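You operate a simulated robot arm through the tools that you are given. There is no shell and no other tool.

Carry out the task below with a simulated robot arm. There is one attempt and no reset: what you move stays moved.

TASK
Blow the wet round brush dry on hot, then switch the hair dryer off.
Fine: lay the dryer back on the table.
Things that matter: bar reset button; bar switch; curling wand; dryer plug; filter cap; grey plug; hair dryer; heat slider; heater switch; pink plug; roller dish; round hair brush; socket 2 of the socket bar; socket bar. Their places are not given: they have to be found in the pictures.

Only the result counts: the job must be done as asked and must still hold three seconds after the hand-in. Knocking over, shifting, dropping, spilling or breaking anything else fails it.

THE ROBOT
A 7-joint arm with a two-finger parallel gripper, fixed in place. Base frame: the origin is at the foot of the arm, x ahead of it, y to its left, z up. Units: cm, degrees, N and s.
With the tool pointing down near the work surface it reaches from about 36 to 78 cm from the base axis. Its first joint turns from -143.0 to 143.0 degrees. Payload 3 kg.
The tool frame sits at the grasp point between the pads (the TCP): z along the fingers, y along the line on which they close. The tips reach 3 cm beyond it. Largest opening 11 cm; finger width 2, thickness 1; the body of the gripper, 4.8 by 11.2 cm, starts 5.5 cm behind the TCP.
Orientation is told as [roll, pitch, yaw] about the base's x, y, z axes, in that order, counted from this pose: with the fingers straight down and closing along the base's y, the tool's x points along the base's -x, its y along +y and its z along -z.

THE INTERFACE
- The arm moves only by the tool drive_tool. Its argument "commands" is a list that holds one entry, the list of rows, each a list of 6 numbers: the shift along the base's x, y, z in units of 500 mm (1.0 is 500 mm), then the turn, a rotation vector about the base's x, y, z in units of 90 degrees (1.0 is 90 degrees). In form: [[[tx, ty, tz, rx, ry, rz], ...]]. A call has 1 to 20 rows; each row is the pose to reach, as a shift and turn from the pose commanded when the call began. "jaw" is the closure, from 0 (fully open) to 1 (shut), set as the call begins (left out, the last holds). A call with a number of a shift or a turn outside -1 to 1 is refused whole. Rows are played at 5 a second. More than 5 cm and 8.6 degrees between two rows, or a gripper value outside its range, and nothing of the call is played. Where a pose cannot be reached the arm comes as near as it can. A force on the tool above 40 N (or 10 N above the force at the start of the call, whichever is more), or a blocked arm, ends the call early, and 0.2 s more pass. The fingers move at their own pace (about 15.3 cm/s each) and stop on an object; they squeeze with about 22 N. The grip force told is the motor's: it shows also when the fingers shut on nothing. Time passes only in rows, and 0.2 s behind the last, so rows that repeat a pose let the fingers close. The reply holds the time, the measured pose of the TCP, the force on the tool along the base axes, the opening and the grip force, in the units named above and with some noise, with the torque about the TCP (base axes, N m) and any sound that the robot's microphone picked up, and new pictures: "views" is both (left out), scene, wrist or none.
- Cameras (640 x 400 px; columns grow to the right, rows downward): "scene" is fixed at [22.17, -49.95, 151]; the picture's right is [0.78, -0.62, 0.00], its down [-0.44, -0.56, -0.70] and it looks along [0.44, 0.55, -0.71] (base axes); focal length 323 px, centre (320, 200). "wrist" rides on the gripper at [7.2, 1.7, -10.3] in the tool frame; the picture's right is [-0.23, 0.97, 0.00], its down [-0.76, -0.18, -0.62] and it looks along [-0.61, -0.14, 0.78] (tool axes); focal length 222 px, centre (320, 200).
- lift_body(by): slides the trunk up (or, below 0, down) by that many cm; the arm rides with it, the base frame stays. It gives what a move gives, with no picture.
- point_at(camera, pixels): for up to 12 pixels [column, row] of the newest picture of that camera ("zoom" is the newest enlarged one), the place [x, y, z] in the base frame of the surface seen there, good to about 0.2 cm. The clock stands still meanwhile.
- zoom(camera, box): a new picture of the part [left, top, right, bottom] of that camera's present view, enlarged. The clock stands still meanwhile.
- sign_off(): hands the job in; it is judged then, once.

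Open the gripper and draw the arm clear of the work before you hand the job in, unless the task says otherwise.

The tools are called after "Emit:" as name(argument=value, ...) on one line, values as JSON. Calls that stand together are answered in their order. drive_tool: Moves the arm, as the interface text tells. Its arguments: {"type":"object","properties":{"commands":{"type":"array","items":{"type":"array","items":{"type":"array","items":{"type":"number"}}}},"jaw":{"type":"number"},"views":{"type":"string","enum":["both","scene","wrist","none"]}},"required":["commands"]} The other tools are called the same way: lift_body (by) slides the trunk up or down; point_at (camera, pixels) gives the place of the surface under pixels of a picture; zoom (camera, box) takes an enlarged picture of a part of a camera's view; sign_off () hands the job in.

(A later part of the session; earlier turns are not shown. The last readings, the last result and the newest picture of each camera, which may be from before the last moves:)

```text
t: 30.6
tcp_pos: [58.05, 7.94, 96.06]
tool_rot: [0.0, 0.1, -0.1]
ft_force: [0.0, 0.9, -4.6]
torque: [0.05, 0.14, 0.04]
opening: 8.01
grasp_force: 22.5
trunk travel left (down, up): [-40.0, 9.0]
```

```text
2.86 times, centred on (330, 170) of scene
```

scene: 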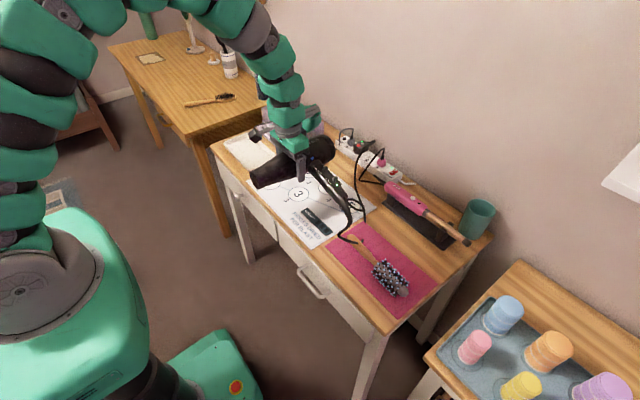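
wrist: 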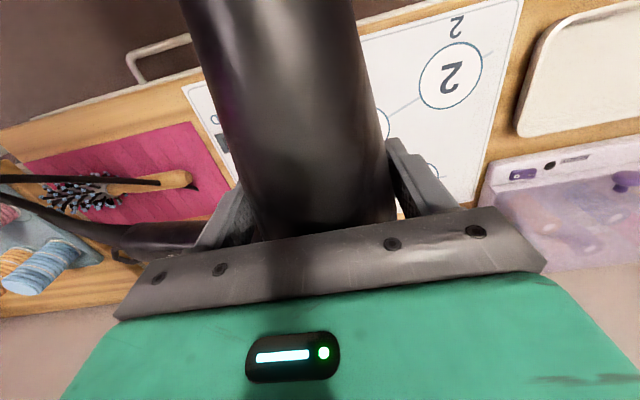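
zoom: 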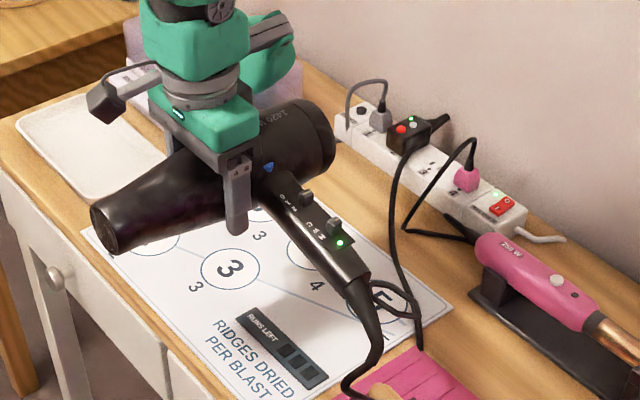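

Grip steady and the dryer still runs; the hanging cord is near the brush handle end, so I yaw the dryer next (handle swings toward +x, away from the brush), in 8° steps.

Emit:
drive_tool(commands=[[[0, 0.005, 0.005, 0, 0, 0.089], [-0.002, 0.01, 0.01, 0, 0, 0.178], [-0.006, 0.01, 0.01, 0, 0, 0.267], [-0.01, 0.01, 0.01, 0, 0, 0.356], [-0.016, 0.01, 0.01, 0, 0, 0.444], [-0.024, 0.01, 0.01, 0, 0, 0.533], [-0.032, 0.01, 0.01, 0, 0, 0.622], [-0.04, 0.01, 0.01, 0, 0, 0.711], [-0.048, 0.01, 0.01, 0, 0, 0.8], [-0.056, 0.01, 0.01, 0, 0, 0.889], [-0.056, 0.01, 0.01, 0, 0, 0.889]]], jaw=1)

Emit:
zoom(camera="scene", box=[240, 100, 440, 260])

```text
t: 33.0
tcp_pos: [55.19, 8.39, 96.52]
tool_rot: [0.1, 0.0, 80.1]
ft_force: [0.3, -0.2, -4.9]
torque: [-0.14, 0.07, -0.01]
opening: 8.02
grasp_force: 22.1
trunk travel left (down, up): [-40.0, 9.0]
```

scene: 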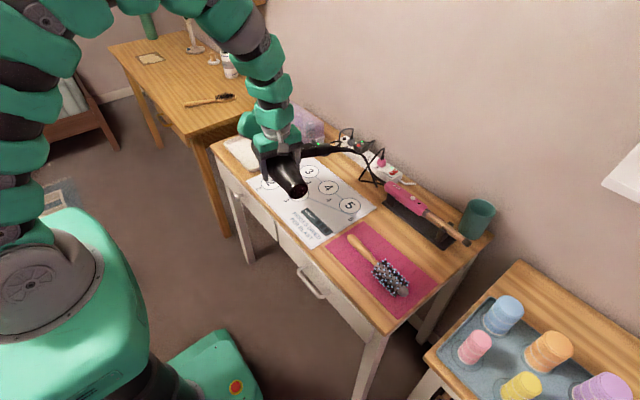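
wrist: 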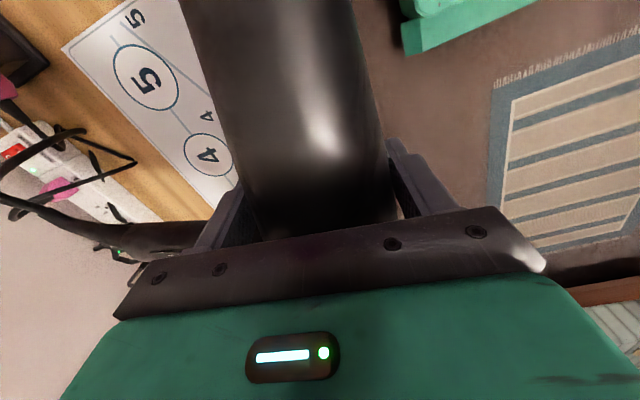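

```text
2.50 times, centred on (340, 180) of scene
```

zoom: 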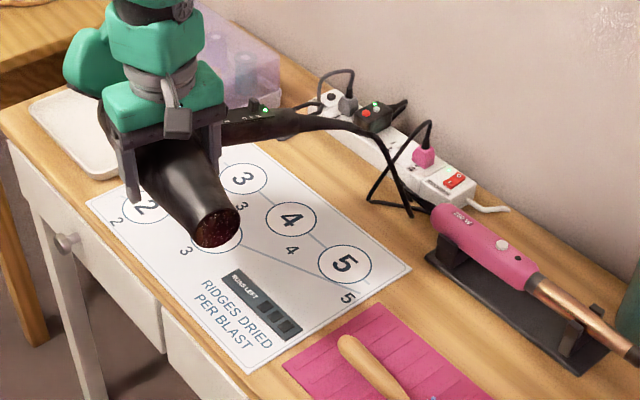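

The nozzle glows red inside and points toward the brush side. I continue the yaw to ~112° while moving toward (53, −7, 92).

Emit:
drive_tool(commands=[[[-0.008, -0.06, -0.01, 0, 0, 0.089], [-0.016, -0.12, -0.03, 0, 0, 0.178], [-0.024, -0.18, -0.05, 0, 0, 0.267], [-0.032, -0.24, -0.07, 0, 0, 0.356], [-0.04, -0.306, -0.09, 0, 0, 0.356], [-0.04, -0.306, -0.09, 0, 0, 0.356]]], jaw=1)

Emit:
zoom(camera="scene", box=[260, 140, 460, 320])

```text
t: 34.4
tcp_pos: [53.09, -6.8, 91.98]
tool_rot: [0.2, 0.0, 112.1]
ft_force: [0.2, 0.5, -5.2]
torque: [-0.18, 0.0, -0.01]
opening: 8.0
grasp_force: 21.9
trunk travel left (down, up): [-40.0, 9.0]
```

scene: 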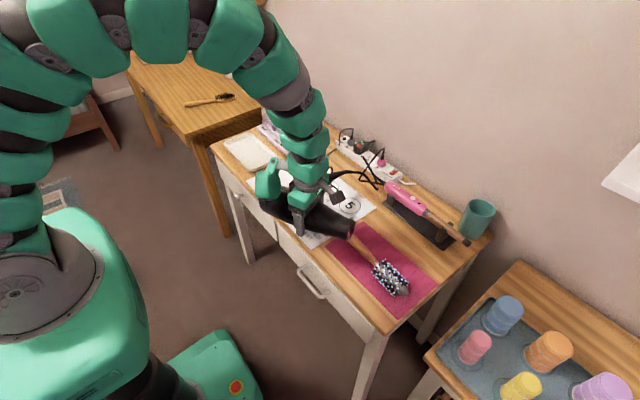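
wrist: 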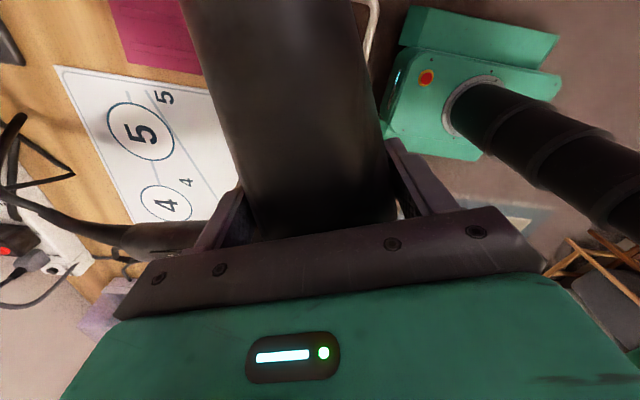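

```text
2.22 times, centred on (360, 230) of scene
```

zoom: 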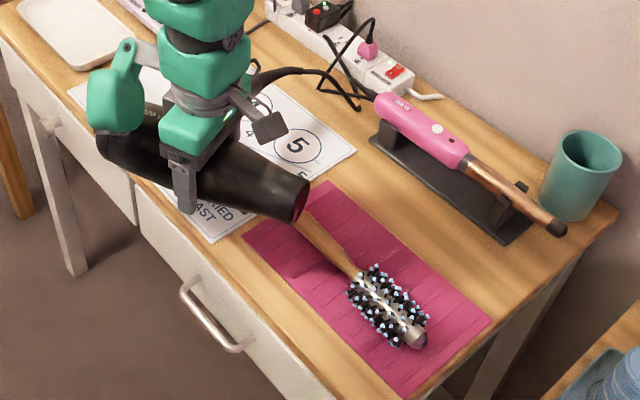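

The nozzle points at the bristles from above the brush handle. I tilt the dryer ~27° down about the handle axis so the jet hits the bristle centre from about 13 cm.

Emit:
drive_tool(commands=[[[0, 0, 0, 0.0695, 0.028, 0], [0, 0, 0, 0.139, 0.056, 0], [0, 0, 0, 0.2085, 0.0845, 0], [0, 0, 0, 0.278, 0.1125, 0], [0, 0, 0, 0.278, 0.1125, 0], [0, 0, 0, 0.278, 0.1125, 0]]], jaw=1)

Emit:
zoom(camera="scene", box=[260, 140, 460, 320])

Emit:
zoom(camera="scene", box=[340, 220, 430, 310])

```text
t: 35.8
tcp_pos: [53.12, -6.85, 91.99]
tool_rot: [-0.1, -27.1, 112.1]
ft_force: [-0.4, 0.4, -6.0]
torque: [-0.14, -0.01, -0.04]
opening: 8.0
grasp_force: 22.0
trunk travel left (down, up): [-40.0, 9.0]
```

scene: 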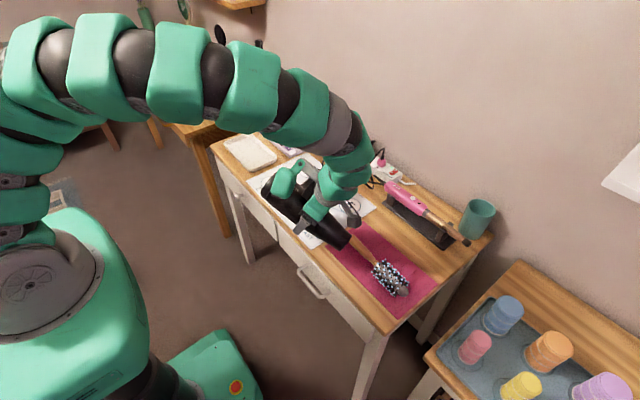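
wrist: 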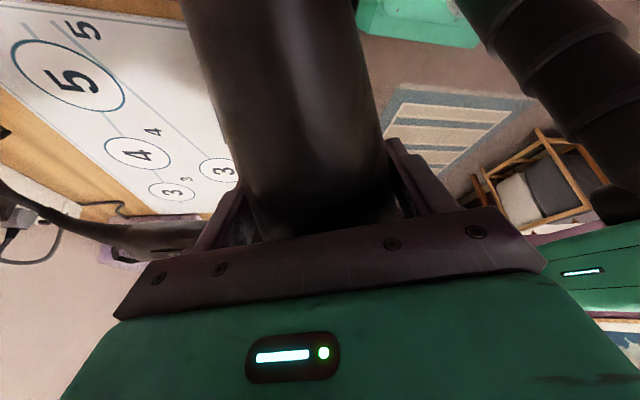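

```text
2.22 times, centred on (360, 230) of scene
```

zoom: 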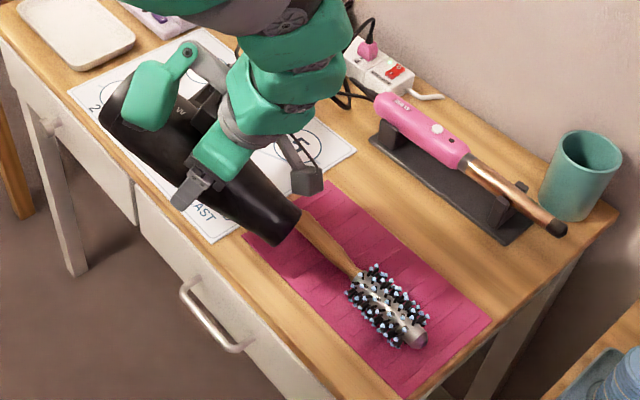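

```text
4.44 times, centred on (385, 265) of scene
```

zoom: 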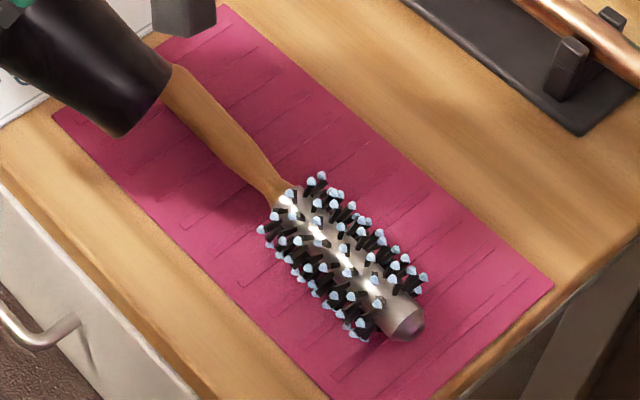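

The dryer is aimed at the bristles, droplets are still visible. I hold the pose for 4 seconds and then compare.

Emit:
drive_tool(commands=[[[0, 0, 0, 0, 0, 0], [0, 0, 0, 0, 0, 0], [0, 0, 0, 0, 0, 0], [0, 0, 0, 0, 0, 0], [0, 0, 0, 0, 0, 0], [0, 0, 0, 0, 0, 0], [0, 0, 0, 0, 0, 0], [0, 0, 0, 0, 0, 0], [0, 0, 0, 0, 0, 0], [0, 0, 0, 0, 0, 0], [0, 0, 0, 0, 0, 0], [0, 0, 0, 0, 0, 0], [0, 0, 0, 0, 0, 0], [0, 0, 0, 0, 0, 0], [0, 0, 0, 0, 0, 0], [0, 0, 0, 0, 0, 0], [0, 0, 0, 0, 0, 0], [0, 0, 0, 0, 0, 0], [0, 0, 0, 0, 0, 0], [0, 0, 0, 0, 0, 0]]], jaw=1, views="scene")

Emit:
zoom(camera="scene", box=[340, 220, 430, 310])

```text
t: 40.0
tcp_pos: [53.12, -6.93, 92.02]
tool_rot: [0.0, -27.0, 112.0]
ft_force: [-0.2, -0.2, -5.3]
torque: [-0.15, 0.02, -0.02]
opening: 8.02
grasp_force: 22.3
trunk travel left (down, up): [-40.0, 9.0]
```

scene: 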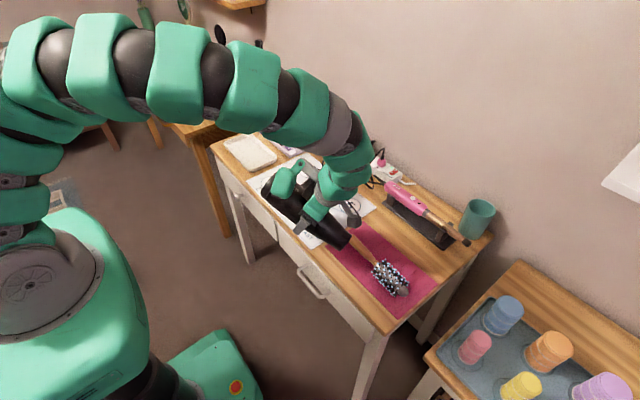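

```text
4.44 times, centred on (385, 265) of scene
```

zoom: 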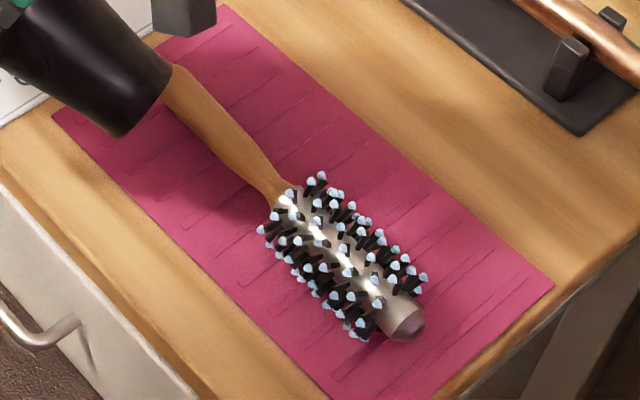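

The droplets look unchanged so far. I check that the dryer and bar are still powered (handle LED near wrist (150,240), bar LED near scene (395,170)).

Emit:
zoom(camera="scene", box=[340, 130, 420, 190])

Emit:
zoom(camera="wrist", box=[0, 160, 220, 290])

Emit:
zoom(camera="scene", box=[260, 150, 380, 260])

```text
6.67 times, centred on (380, 160) of scene
```

zoom: 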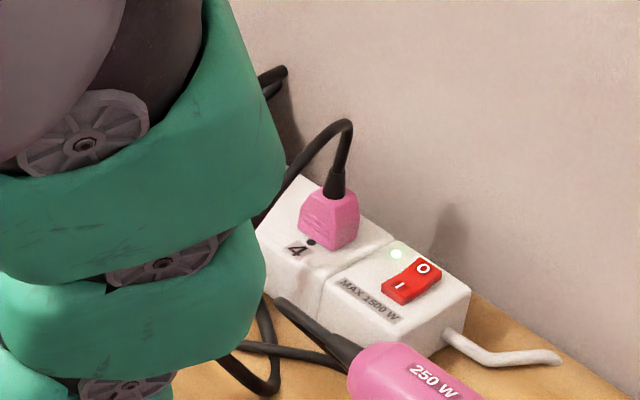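

```text
2.91 times, centred on (110, 225) of wrist
```

zoom: 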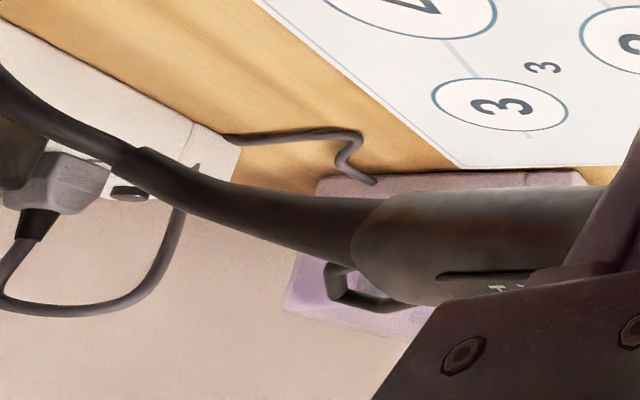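

```text
3.64 times, centred on (320, 205) of scene
```

zoom: 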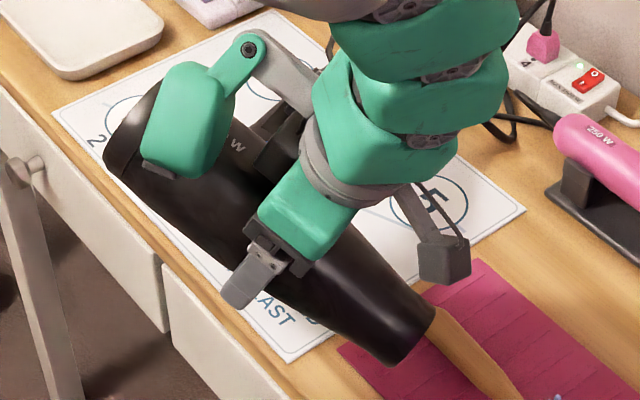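

The bar LED looks paler than before; I zoom in tightly on it.

Emit:
zoom(camera="scene", box=[370, 155, 410, 180])

Emit:
zoom(camera="wrist", box=[120, 210, 200, 270])

```text
16.00 times, centred on (390, 168) of scene
```

zoom: 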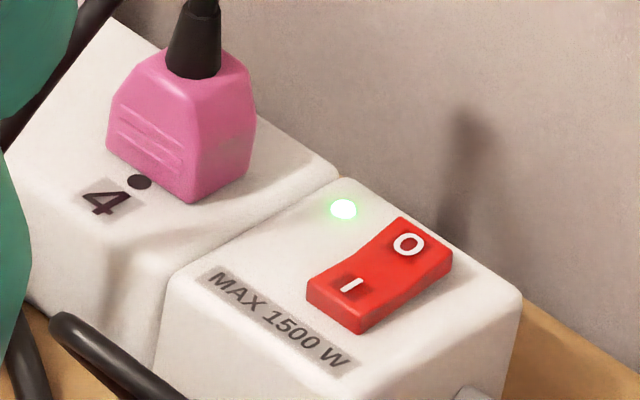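

```text
6.67 times, centred on (160, 240) of wrist
```

zoom: 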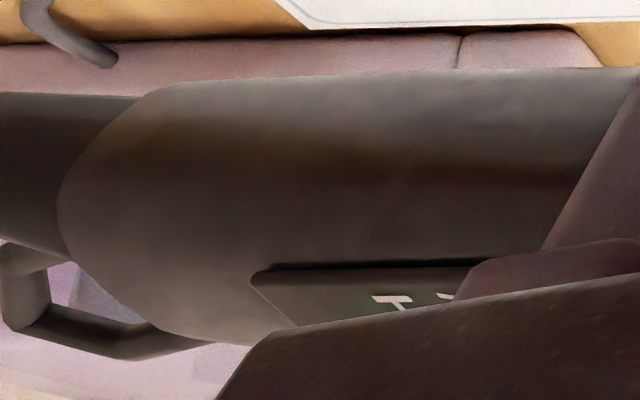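

The bar is still on. I hold for another 4 s and inspect the bristles at higher magnification.

Emit:
zoom(camera="scene", box=[366, 255, 414, 300])

Emit:
drive_tool(commands=[[[0, 0, 0, 0, 0, 0], [0, 0, 0, 0, 0, 0], [0, 0, 0, 0, 0, 0], [0, 0, 0, 0, 0, 0], [0, 0, 0, 0, 0, 0], [0, 0, 0, 0, 0, 0], [0, 0, 0, 0, 0, 0], [0, 0, 0, 0, 0, 0], [0, 0, 0, 0, 0, 0], [0, 0, 0, 0, 0, 0], [0, 0, 0, 0, 0, 0], [0, 0, 0, 0, 0, 0], [0, 0, 0, 0, 0, 0], [0, 0, 0, 0, 0, 0], [0, 0, 0, 0, 0, 0], [0, 0, 0, 0, 0, 0], [0, 0, 0, 0, 0, 0], [0, 0, 0, 0, 0, 0], [0, 0, 0, 0, 0, 0], [0, 0, 0, 0, 0, 0]]], jaw=1, views="scene")

Emit:
zoom(camera="scene", box=[366, 255, 414, 300])

```text
8.89 times, centred on (390, 278) of scene
```

zoom: 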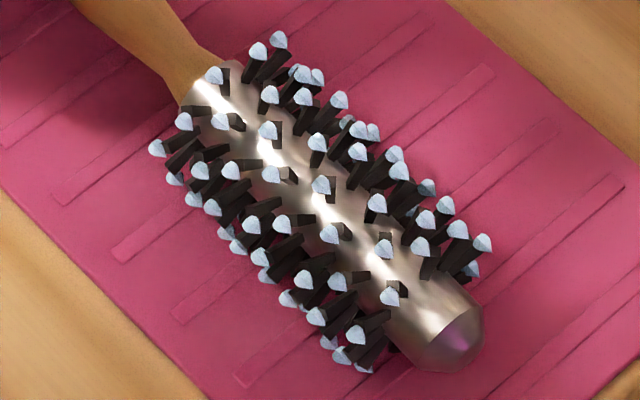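

```text
t: 44.2
tcp_pos: [53.1, -6.94, 91.94]
tool_rot: [0.1, -27.0, 112.0]
ft_force: [1.5, 0.5, -5.4]
torque: [-0.17, 0.05, -0.02]
opening: 7.99
grasp_force: 21.9
trunk travel left (down, up): [-40.0, 9.0]
```

scene: 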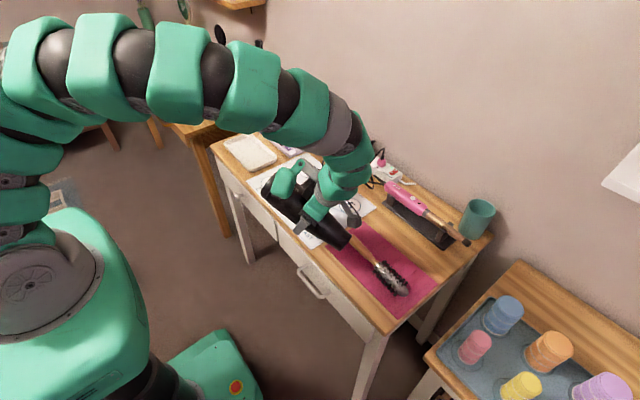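

```text
8.89 times, centred on (390, 278) of scene
```

zoom: 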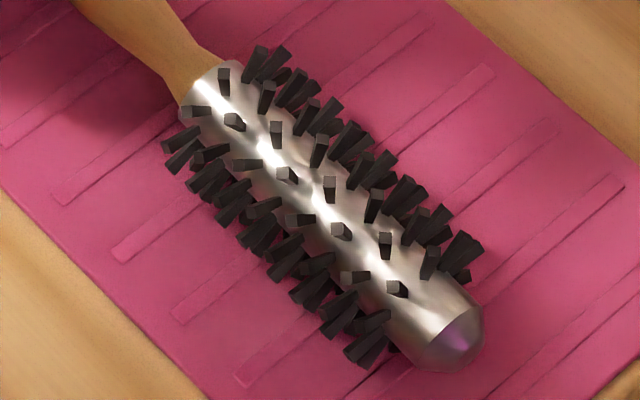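

All droplets have vanished: the brush is dry. I now tilt the dryer back level before retracing the path.

Emit:
drive_tool(commands=[[[0, 0, 0, 0, 0, 0], [0, 0, 0, 0, 0, 0], [0, 0, 0, -0.0695, -0.028, 0], [0, 0, 0, -0.139, -0.056, 0], [0, 0, 0, -0.2085, -0.0845, 0], [0, 0, 0, -0.278, -0.1125, 0], [0, 0, 0.03, -0.278, -0.1125, 0]]], jaw=1)

```text
t: 45.8
tcp_pos: [53.16, -7.12, 93.43]
tool_rot: [0.1, 0.0, 112.1]
ft_force: [0.6, -0.8, -5.7]
torque: [-0.19, 0.02, -0.02]
opening: 7.98
grasp_force: 21.9
trunk travel left (down, up): [-40.0, 9.0]
```

scene: 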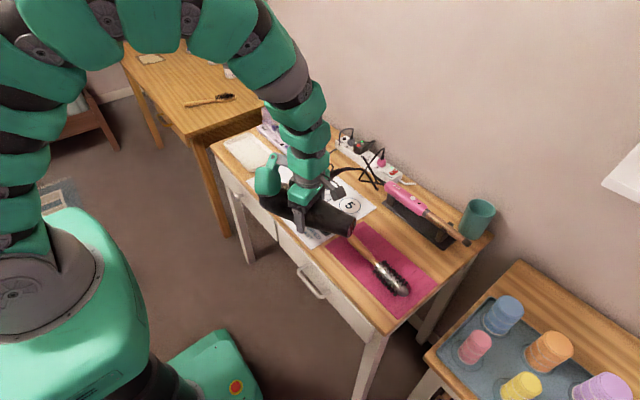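
wrist: 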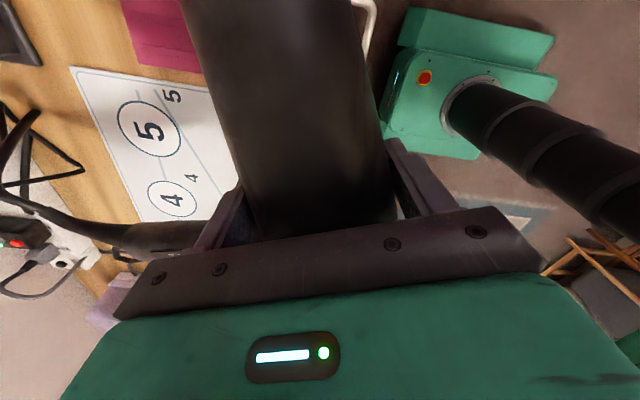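

The dryer is level again. I retrace toward (55, 8, 96.5) while yawing back 32°.

Emit:
drive_tool(commands=[[[0.008, 0.06, 0.02, 0, 0, 0], [0.016, 0.12, 0.04, 0, 0, -0.089], [0.024, 0.18, 0.06, 0, 0, -0.178], [0.032, 0.24, 0.06, 0, 0, -0.267], [0.04, 0.306, 0.06, 0, 0, -0.356], [0.04, 0.306, 0.06, 0, 0, -0.356]]], jaw=1, views="scene")

Emit:
drive_tool(commands=[[[0.008, 0, 0, 0, 0, -0.089], [0.016, 0, 0, 0, 0, -0.178], [0.024, 0, 0, 0, 0, -0.267], [0.032, 0, 0, 0, 0, -0.356], [0.04, 0, 0, 0, 0, -0.444], [0.046, 0, 0, 0, 0, -0.533], [0.05, 0, 0, 0, 0, -0.622], [0.054, 0, 0, 0, 0, -0.711], [0.056, 0, 0, 0, 0, -0.8], [0.056, 0, 0, 0, 0, -0.889], [0.056, 0, 0, 0, 0, -0.889]]], jaw=1)

Emit:
zoom(camera="scene", box=[240, 100, 440, 260])

```text
t: 47.2
tcp_pos: [55.2, 8.44, 96.22]
tool_rot: [0.1, 0.0, 79.9]
ft_force: [0.3, 0.6, -6.0]
torque: [-0.13, 0.1, 0.0]
opening: 8.02
grasp_force: 22.1
trunk travel left (down, up): [-40.0, 9.0]
```

scene: 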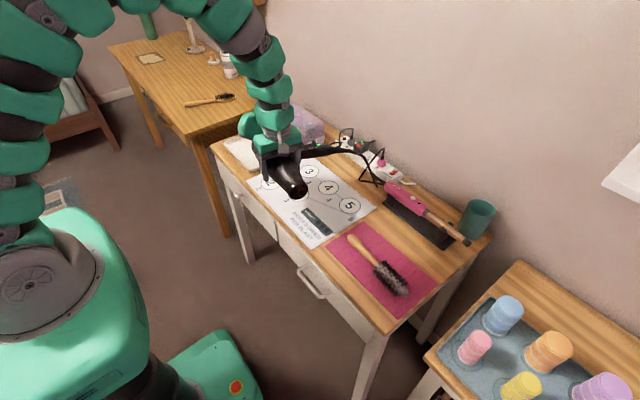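

```text
t: 49.6
tcp_pos: [57.87, 8.26, 96.48]
tool_rot: [0.1, 0.0, -0.1]
ft_force: [0.2, 0.4, -5.8]
torque: [0.09, 0.17, 0.05]
opening: 8.0
grasp_force: 21.9
trunk travel left (down, up): [-40.0, 9.0]
```

scene: 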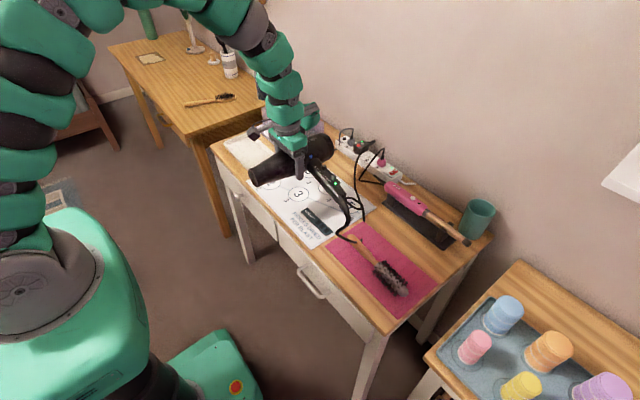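
wrist: 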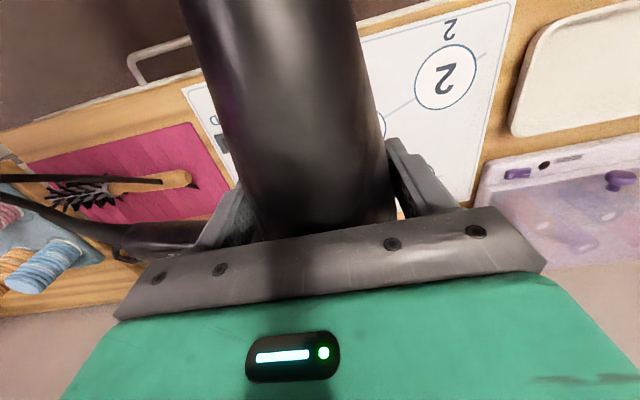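

```text
2.50 times, centred on (340, 180) of scene
```

zoom: 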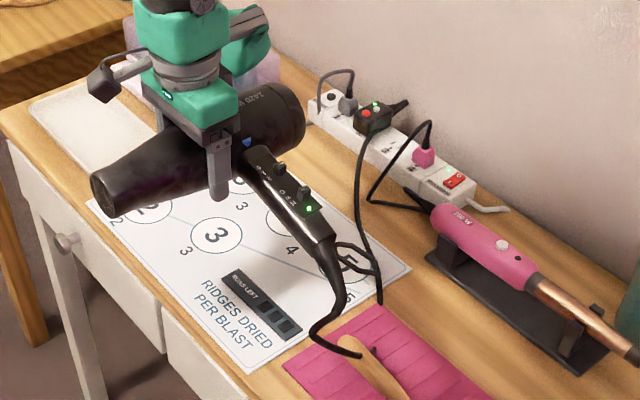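

The dryer is back over the sheet with the LED still green. The cord tip is near the brush handle end, so I move directly away (+x, +y) to the laying place and then lower to just above the sheet.

Emit:
drive_tool(commands=[[[0.03, 0.04, 0.01, 0, 0, 0], [0.08, 0.08, 0.01, 0, 0, 0], [0.13, 0.11, 0.01, 0, 0, 0], [0.18, 0.14, 0.0, 0, 0, 0], [0.224, 0.162, -0.02, 0, 0, 0], [0.224, 0.162, -0.09, 0, 0, 0], [0.224, 0.162, -0.16, 0, 0, 0], [0.224, 0.162, -0.22, 0, 0, 0], [0.224, 0.162, -0.25, 0, 0, 0], [0.224, 0.162, -0.264, 0, 0, 0], [0.224, 0.162, -0.264, 0, 0, 0]]], jaw=1)

Emit:
zoom(camera="scene", box=[260, 110, 440, 250])

```text
t: 52.0
tcp_pos: [69.2, 16.43, 83.26]
tool_rot: [0.0, 0.1, -0.2]
ft_force: [-0.2, -1.0, -5.5]
torque: [0.1, 0.12, 0.0]
opening: 7.98
grasp_force: 21.9
trunk travel left (down, up): [-40.0, 9.0]
```

scene: 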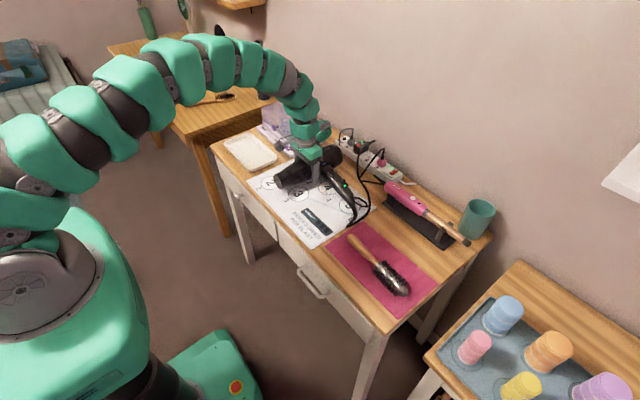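
wrist: 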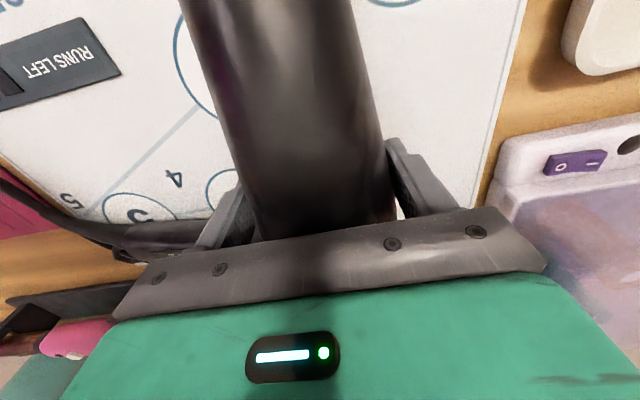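

```text
2.86 times, centred on (350, 180) of scene
```

zoom: 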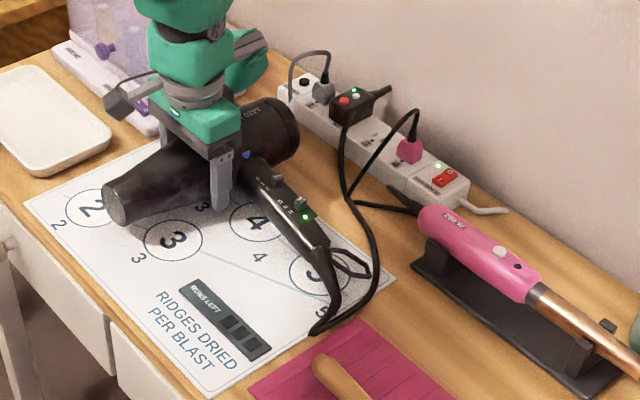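

The dryer hovers ~0.8 cm above the sheet in the same place as before. I lower it gently until the force shows it is resting.

Emit:
drive_tool(commands=[[[0, 0, -0.006, 0, 0, 0], [0, 0, -0.011, 0, 0, 0], [0, 0, -0.015, 0, 0, 0], [0, 0, -0.0175, 0, 0, 0], [0, 0, -0.0175, 0, 0, 0]]], jaw=1, views="none")

```text
t: 53.2
tcp_pos: [69.21, 16.59, 82.39]
tool_rot: [0.0, 0.0, 0.0]
ft_force: [1.4, 0.6, -1.0]
torque: [-0.58, -0.05, 0.17]
opening: 7.98
grasp_force: 22.4
trunk travel left (down, up): [-40.0, 9.0]
```

The weight is nearly all on the table (−1 N). I lower another 1 mm and then open the fingers.

Emit:
drive_tool(commands=[[[0, 0, -0.002, 0, 0, 0], [0, 0, -0.002, 0, 0, 0]]], jaw=1, views="none")

Emit:
drive_tool(commands=[[[0, 0, 0, 0, 0, 0], [0, 0, 0, 0, 0, 0], [0, 0, 0, 0, 0, 0]]], jaw=0)

Emit:
zoom(camera="scene", box=[260, 110, 440, 250])

```text
t: 53.8
tcp_pos: [69.15, 16.45, 82.39]
tool_rot: [0.0, 0.0, -0.1]
ft_force: [-2.4, 3.7, 4.4]
torque: [-0.08, -0.65, 0.17]
opening: 8.01
grasp_force: 22.1
trunk travel left (down, up): [-40.0, 9.0]
```

```text
t: 54.6
tcp_pos: [69.09, 16.35, 82.22]
tool_rot: [0.1, 0.0, 0.0]
ft_force: [0.6, -0.5, 0.6]
torque: [0.0, -0.04, 0.0]
opening: 11.0
grasp_force: 0.1
trunk travel left (down, up): [-40.0, 9.0]
```

scene: 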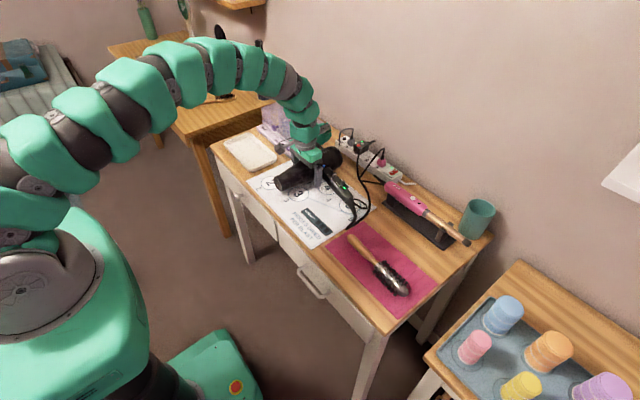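
wrist: 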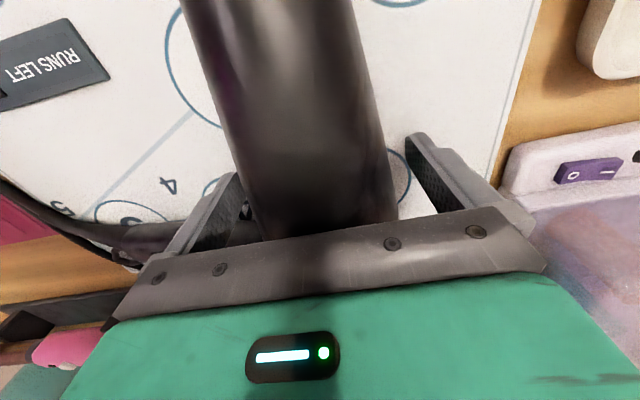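

```text
2.86 times, centred on (350, 180) of scene
```

zoom: 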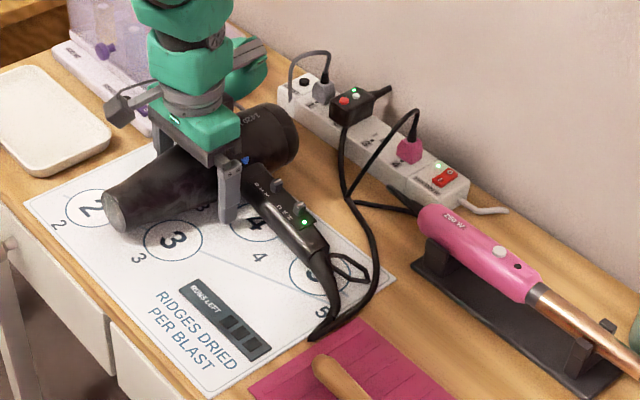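

The dryer lies on the sheet and the fingers are open. I rise straight up and move over the handle to measure the power knob.

Emit:
drive_tool(commands=[[[0, 0, 0.08, 0, 0, 0], [0, 0, 0.16, 0, 0, 0], [0, 0, 0.24, 0, 0, 0], [0, -0.06, 0.28, 0, 0, 0], [0, -0.12, 0.28, 0, 0, 0], [0, -0.12, 0.28, 0, 0, 0]]], jaw=0)

Emit:
zoom(camera="wrist", box=[260, 130, 360, 190])

Emit:
point_at(camera="wrist", pixels=[[296, 162], [300, 165], [304, 163], [298, 170], [303, 169], [300, 160], [306, 168], [273, 166], [278, 170], [320, 160], [335, 160], [290, 165]])

```text
t: 56.0
tcp_pos: [69.03, 10.51, 96.15]
tool_rot: [0.1, 0.1, 0.1]
ft_force: [0.5, -0.2, 0.2]
torque: [-0.02, -0.03, 0.01]
opening: 10.99
grasp_force: 0.2
trunk travel left (down, up): [-40.0, 9.0]
```

scene: 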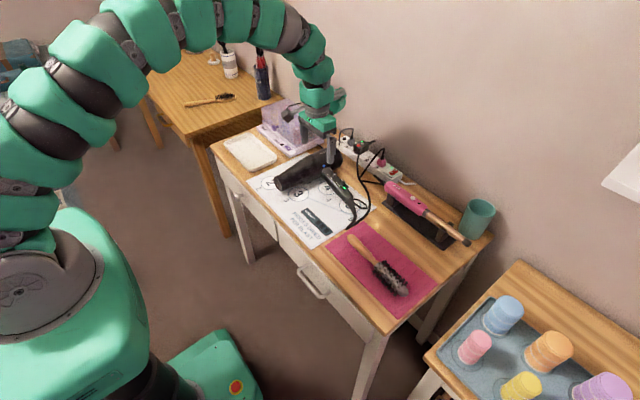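
wrist: 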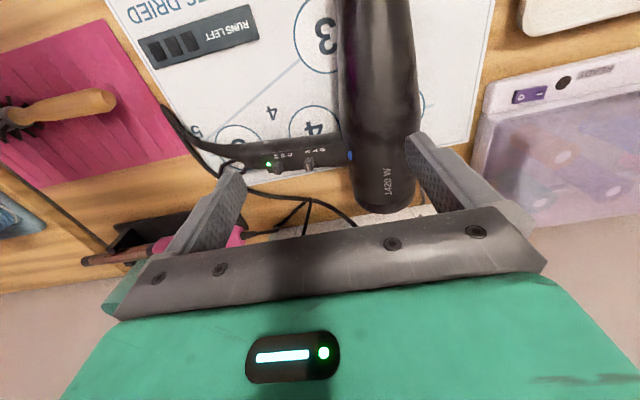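

```text
6.40 times, centred on (310, 160) of wrist
```

zoom: 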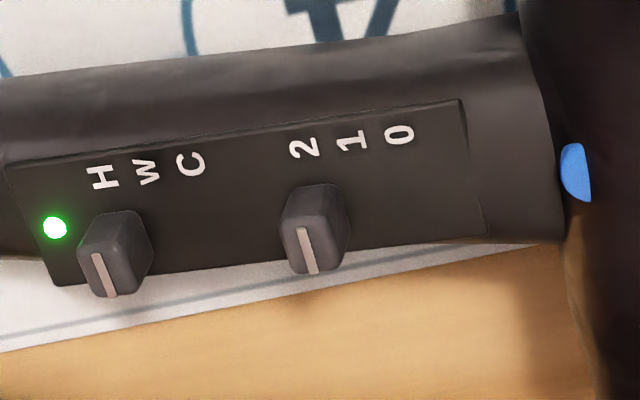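

```text
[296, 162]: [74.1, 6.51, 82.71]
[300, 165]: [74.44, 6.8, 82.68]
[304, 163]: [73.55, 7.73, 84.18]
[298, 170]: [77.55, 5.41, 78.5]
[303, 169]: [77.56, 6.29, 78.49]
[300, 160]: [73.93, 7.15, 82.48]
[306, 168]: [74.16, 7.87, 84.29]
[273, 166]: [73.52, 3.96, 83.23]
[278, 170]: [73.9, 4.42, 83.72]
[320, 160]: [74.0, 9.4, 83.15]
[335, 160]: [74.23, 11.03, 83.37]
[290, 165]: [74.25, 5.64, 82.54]
```

The power knob at 2 is at zoom (313,240). I measure it precisely via the zoom.

Emit:
point_at(camera="zoom", pixels=[[290, 230], [300, 235], [315, 230], [335, 225], [342, 220], [290, 260], [330, 258], [310, 270], [300, 200], [330, 200], [120, 250], [230, 230]])

```text
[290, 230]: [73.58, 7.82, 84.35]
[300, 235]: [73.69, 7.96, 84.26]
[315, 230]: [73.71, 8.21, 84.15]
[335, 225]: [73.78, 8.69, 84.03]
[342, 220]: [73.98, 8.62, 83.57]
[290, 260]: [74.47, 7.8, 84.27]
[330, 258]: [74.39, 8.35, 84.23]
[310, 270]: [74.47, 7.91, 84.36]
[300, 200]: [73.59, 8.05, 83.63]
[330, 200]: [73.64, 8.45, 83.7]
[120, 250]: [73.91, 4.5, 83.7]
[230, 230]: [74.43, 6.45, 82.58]
```

Knob centre is (74.0, 8.15), top 84.3. I move above it with a 2 cm opening and descend part way.

Emit:
drive_tool(commands=[[[0.05, -0.023, -0.03, 0, 0, 0], [0.098, -0.047, -0.08, 0, 0, 0], [0.098, -0.047, -0.13, 0, 0, 0], [0.098, -0.047, -0.13, 0, 0, 0], [0.098, -0.047, -0.13, 0, 0, 0]]], jaw=0.818)

Emit:
zoom(camera="wrist", box=[240, 80, 420, 190])

```text
t: 57.2
tcp_pos: [73.98, 8.24, 89.63]
tool_rot: [0.0, -0.1, -0.1]
ft_force: [-0.7, 0.5, 0.0]
torque: [0.0, 0.02, -0.01]
opening: 1.99
grasp_force: 0.1
trunk travel left (down, up): [-40.0, 9.0]
```

scene: 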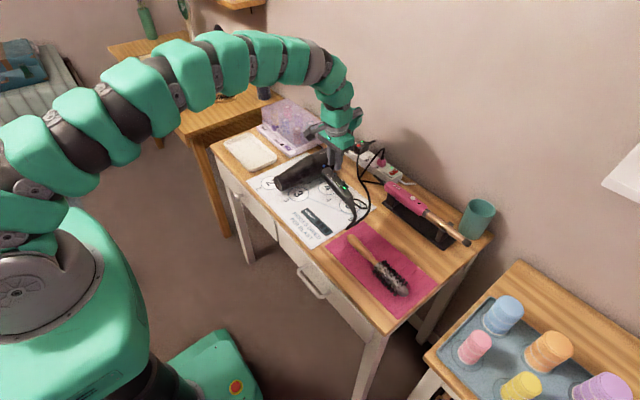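
wrist: 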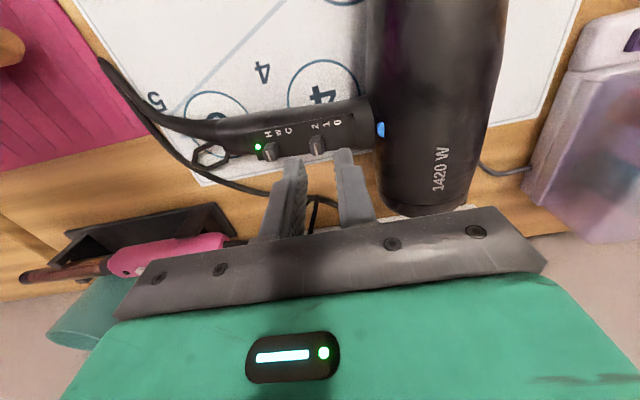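

```text
3.56 times, centred on (330, 135) of wrist
```

zoom: 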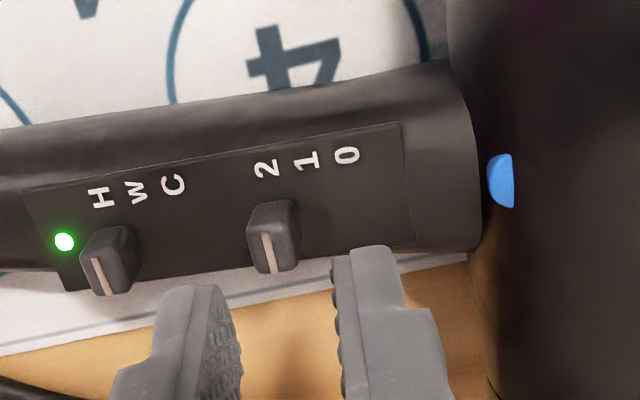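

Alignment is good with the fingers around the knob position (248–300 vs faces 240/335). I descend 3.1 cm, shifting 1 mm toward −y.

Emit:
drive_tool(commands=[[[0, -0.002, -0.02, 0, 0, 0], [0, -0.002, -0.042, 0, 0, 0], [0, -0.002, -0.062, 0, 0, 0], [0, -0.002, -0.062, 0, 0, 0]]], jaw=0.818)

Emit:
zoom(camera="wrist", box=[240, 80, 420, 190])

```text
t: 58.2
tcp_pos: [74.08, 7.99, 86.51]
tool_rot: [0.0, 0.1, 0.0]
ft_force: [0.2, 0.1, -0.9]
torque: [-0.04, 0.03, 0.02]
opening: 2.02
grasp_force: 0.1
trunk travel left (down, up): [-40.0, 9.0]
```

scene: 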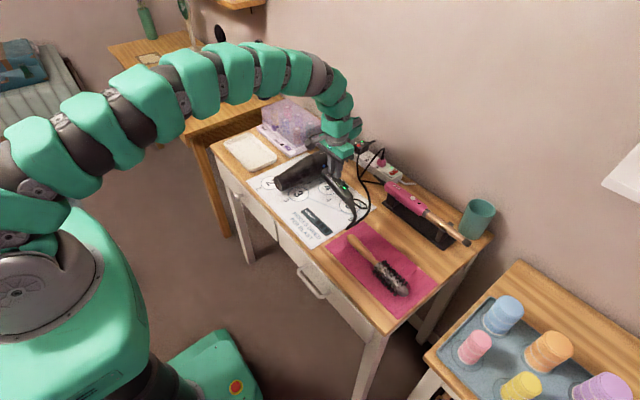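
wrist: 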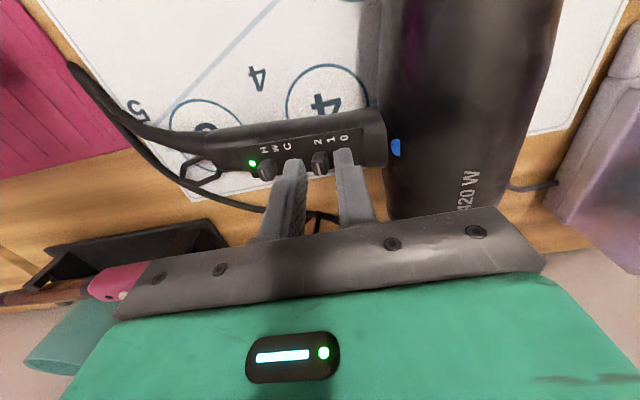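

```text
3.56 times, centred on (330, 135) of wrist
```

zoom: 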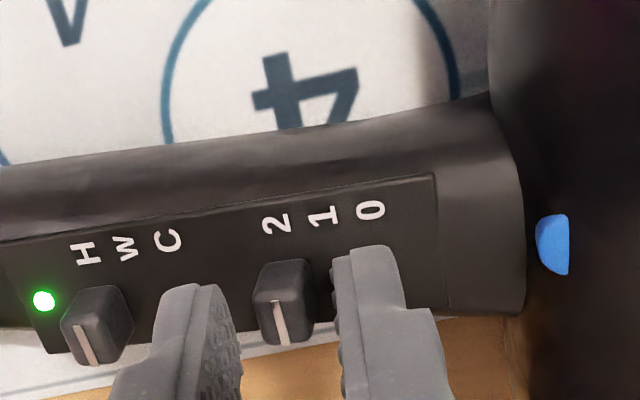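

The knob is straddled. I close on it and slide it ~1.9 cm back (+y, slightly up) to 0.

Emit:
drive_tool(commands=[[[0, 0, 0, 0, 0, 0], [0, 0, 0, 0, 0, 0], [0, 0, 0, 0, 0, 0], [0, 0.008, 0.001, 0, 0, 0], [0, 0.016, 0.002, 0, 0, 0], [0, 0.024, 0.004, 0, 0, 0], [0, 0.032, 0.005, 0, 0, 0], [0, 0.038, 0.006, 0, 0, 0], [0, 0.038, 0.006, 0, 0, 0]]], jaw=1.0)

Emit:
zoom(camera="wrist", box=[220, 80, 420, 200])

```text
t: 60.2
tcp_pos: [74.13, 9.9, 86.97]
tool_rot: [0.0, -0.1, 0.0]
ft_force: [1.9, -4.6, 3.8]
torque: [0.06, 0.1, 0.0]
opening: 0.99
grasp_force: 22.1
trunk travel left (down, up): [-40.0, 9.0]
```

scene: 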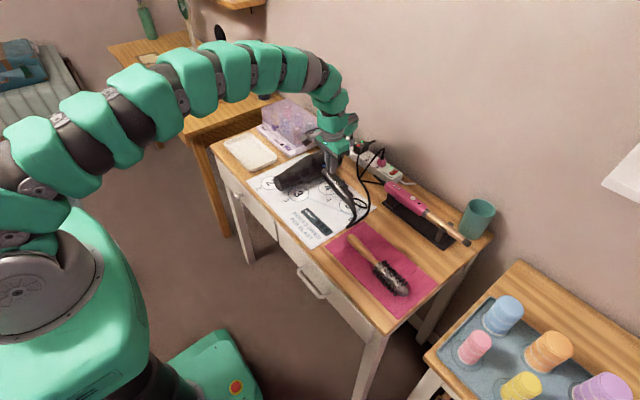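
wrist: 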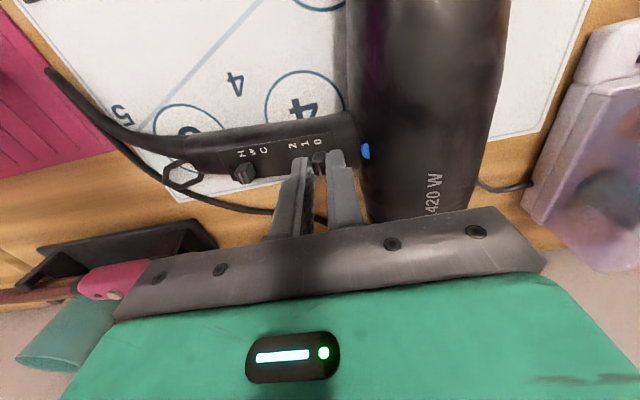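

```text
3.20 times, centred on (320, 140) of wrist
```

zoom: 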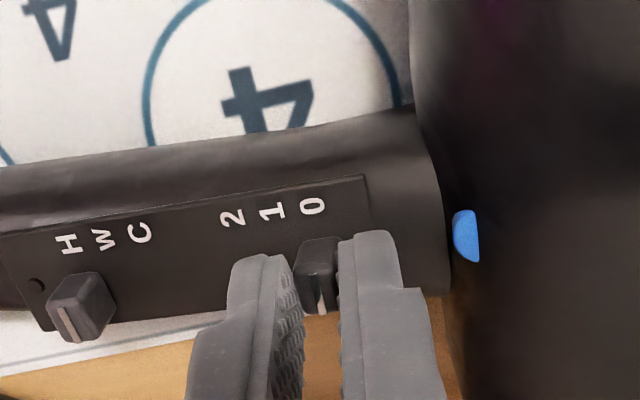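

The LED is dark and the knob is at 0. I open the fingers slightly and lift clear.

Emit:
drive_tool(commands=[[[0, 0, 0, 0, 0, 0], [0, 0, 0, 0, 0, 0], [0, 0, 0.05, 0, 0, 0], [0, 0, 0.12, 0, 0, 0], [0, 0, 0.2, 0, 0, 0], [-0.03, 0, 0.28, 0, 0, 0], [-0.06, 0, 0.36, 0, 0, 0], [-0.06, 0, 0.36, 0, 0, 0]]], jaw=0.8)

Emit:
zoom(camera="wrist", box=[220, 80, 440, 220])

Emit:
zoom(camera="scene", box=[260, 110, 440, 250])

```text
t: 62.0
tcp_pos: [70.97, 9.84, 104.91]
tool_rot: [0.0, 0.2, 0.1]
ft_force: [-0.2, 0.0, 0.2]
torque: [0.0, -0.02, 0.02]
opening: 2.19
grasp_force: 0.0
trunk travel left (down, up): [-40.0, 9.0]
```

scene: 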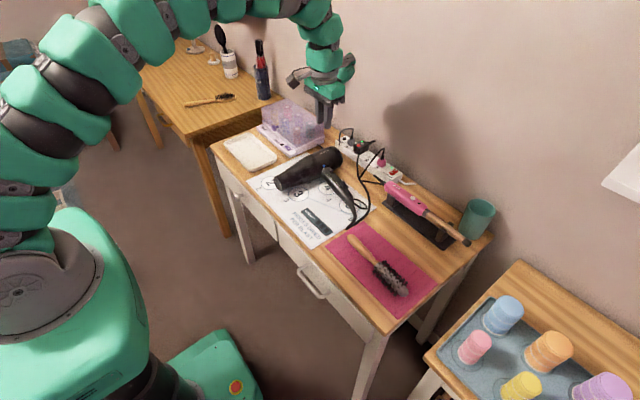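
wrist: 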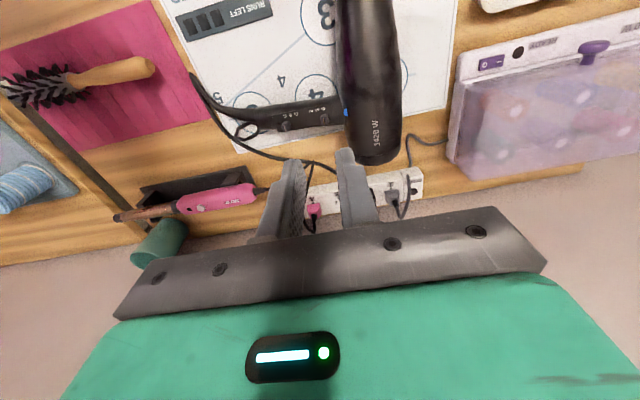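

```text
2.86 times, centred on (330, 150) of wrist
```

zoom: 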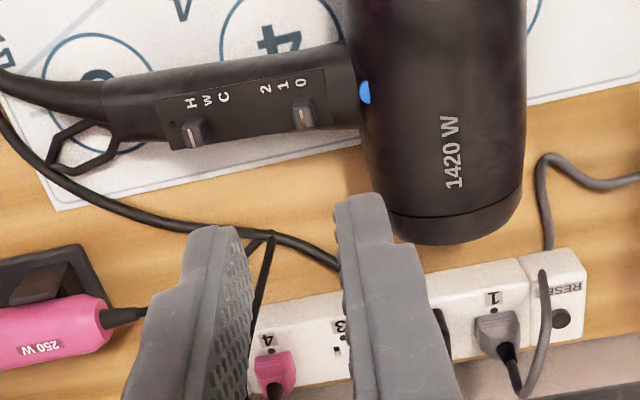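

```text
2.86 times, centred on (350, 180) of scene
```

zoom: 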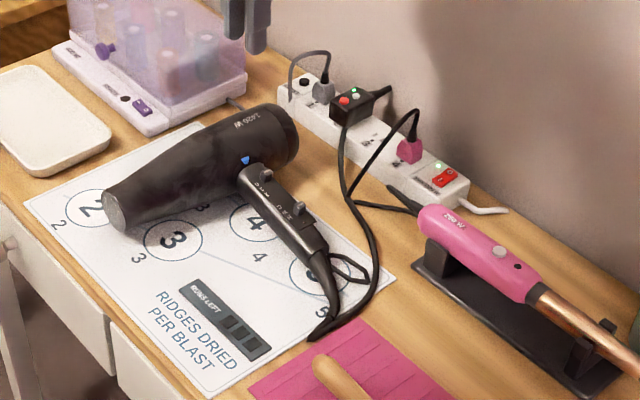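

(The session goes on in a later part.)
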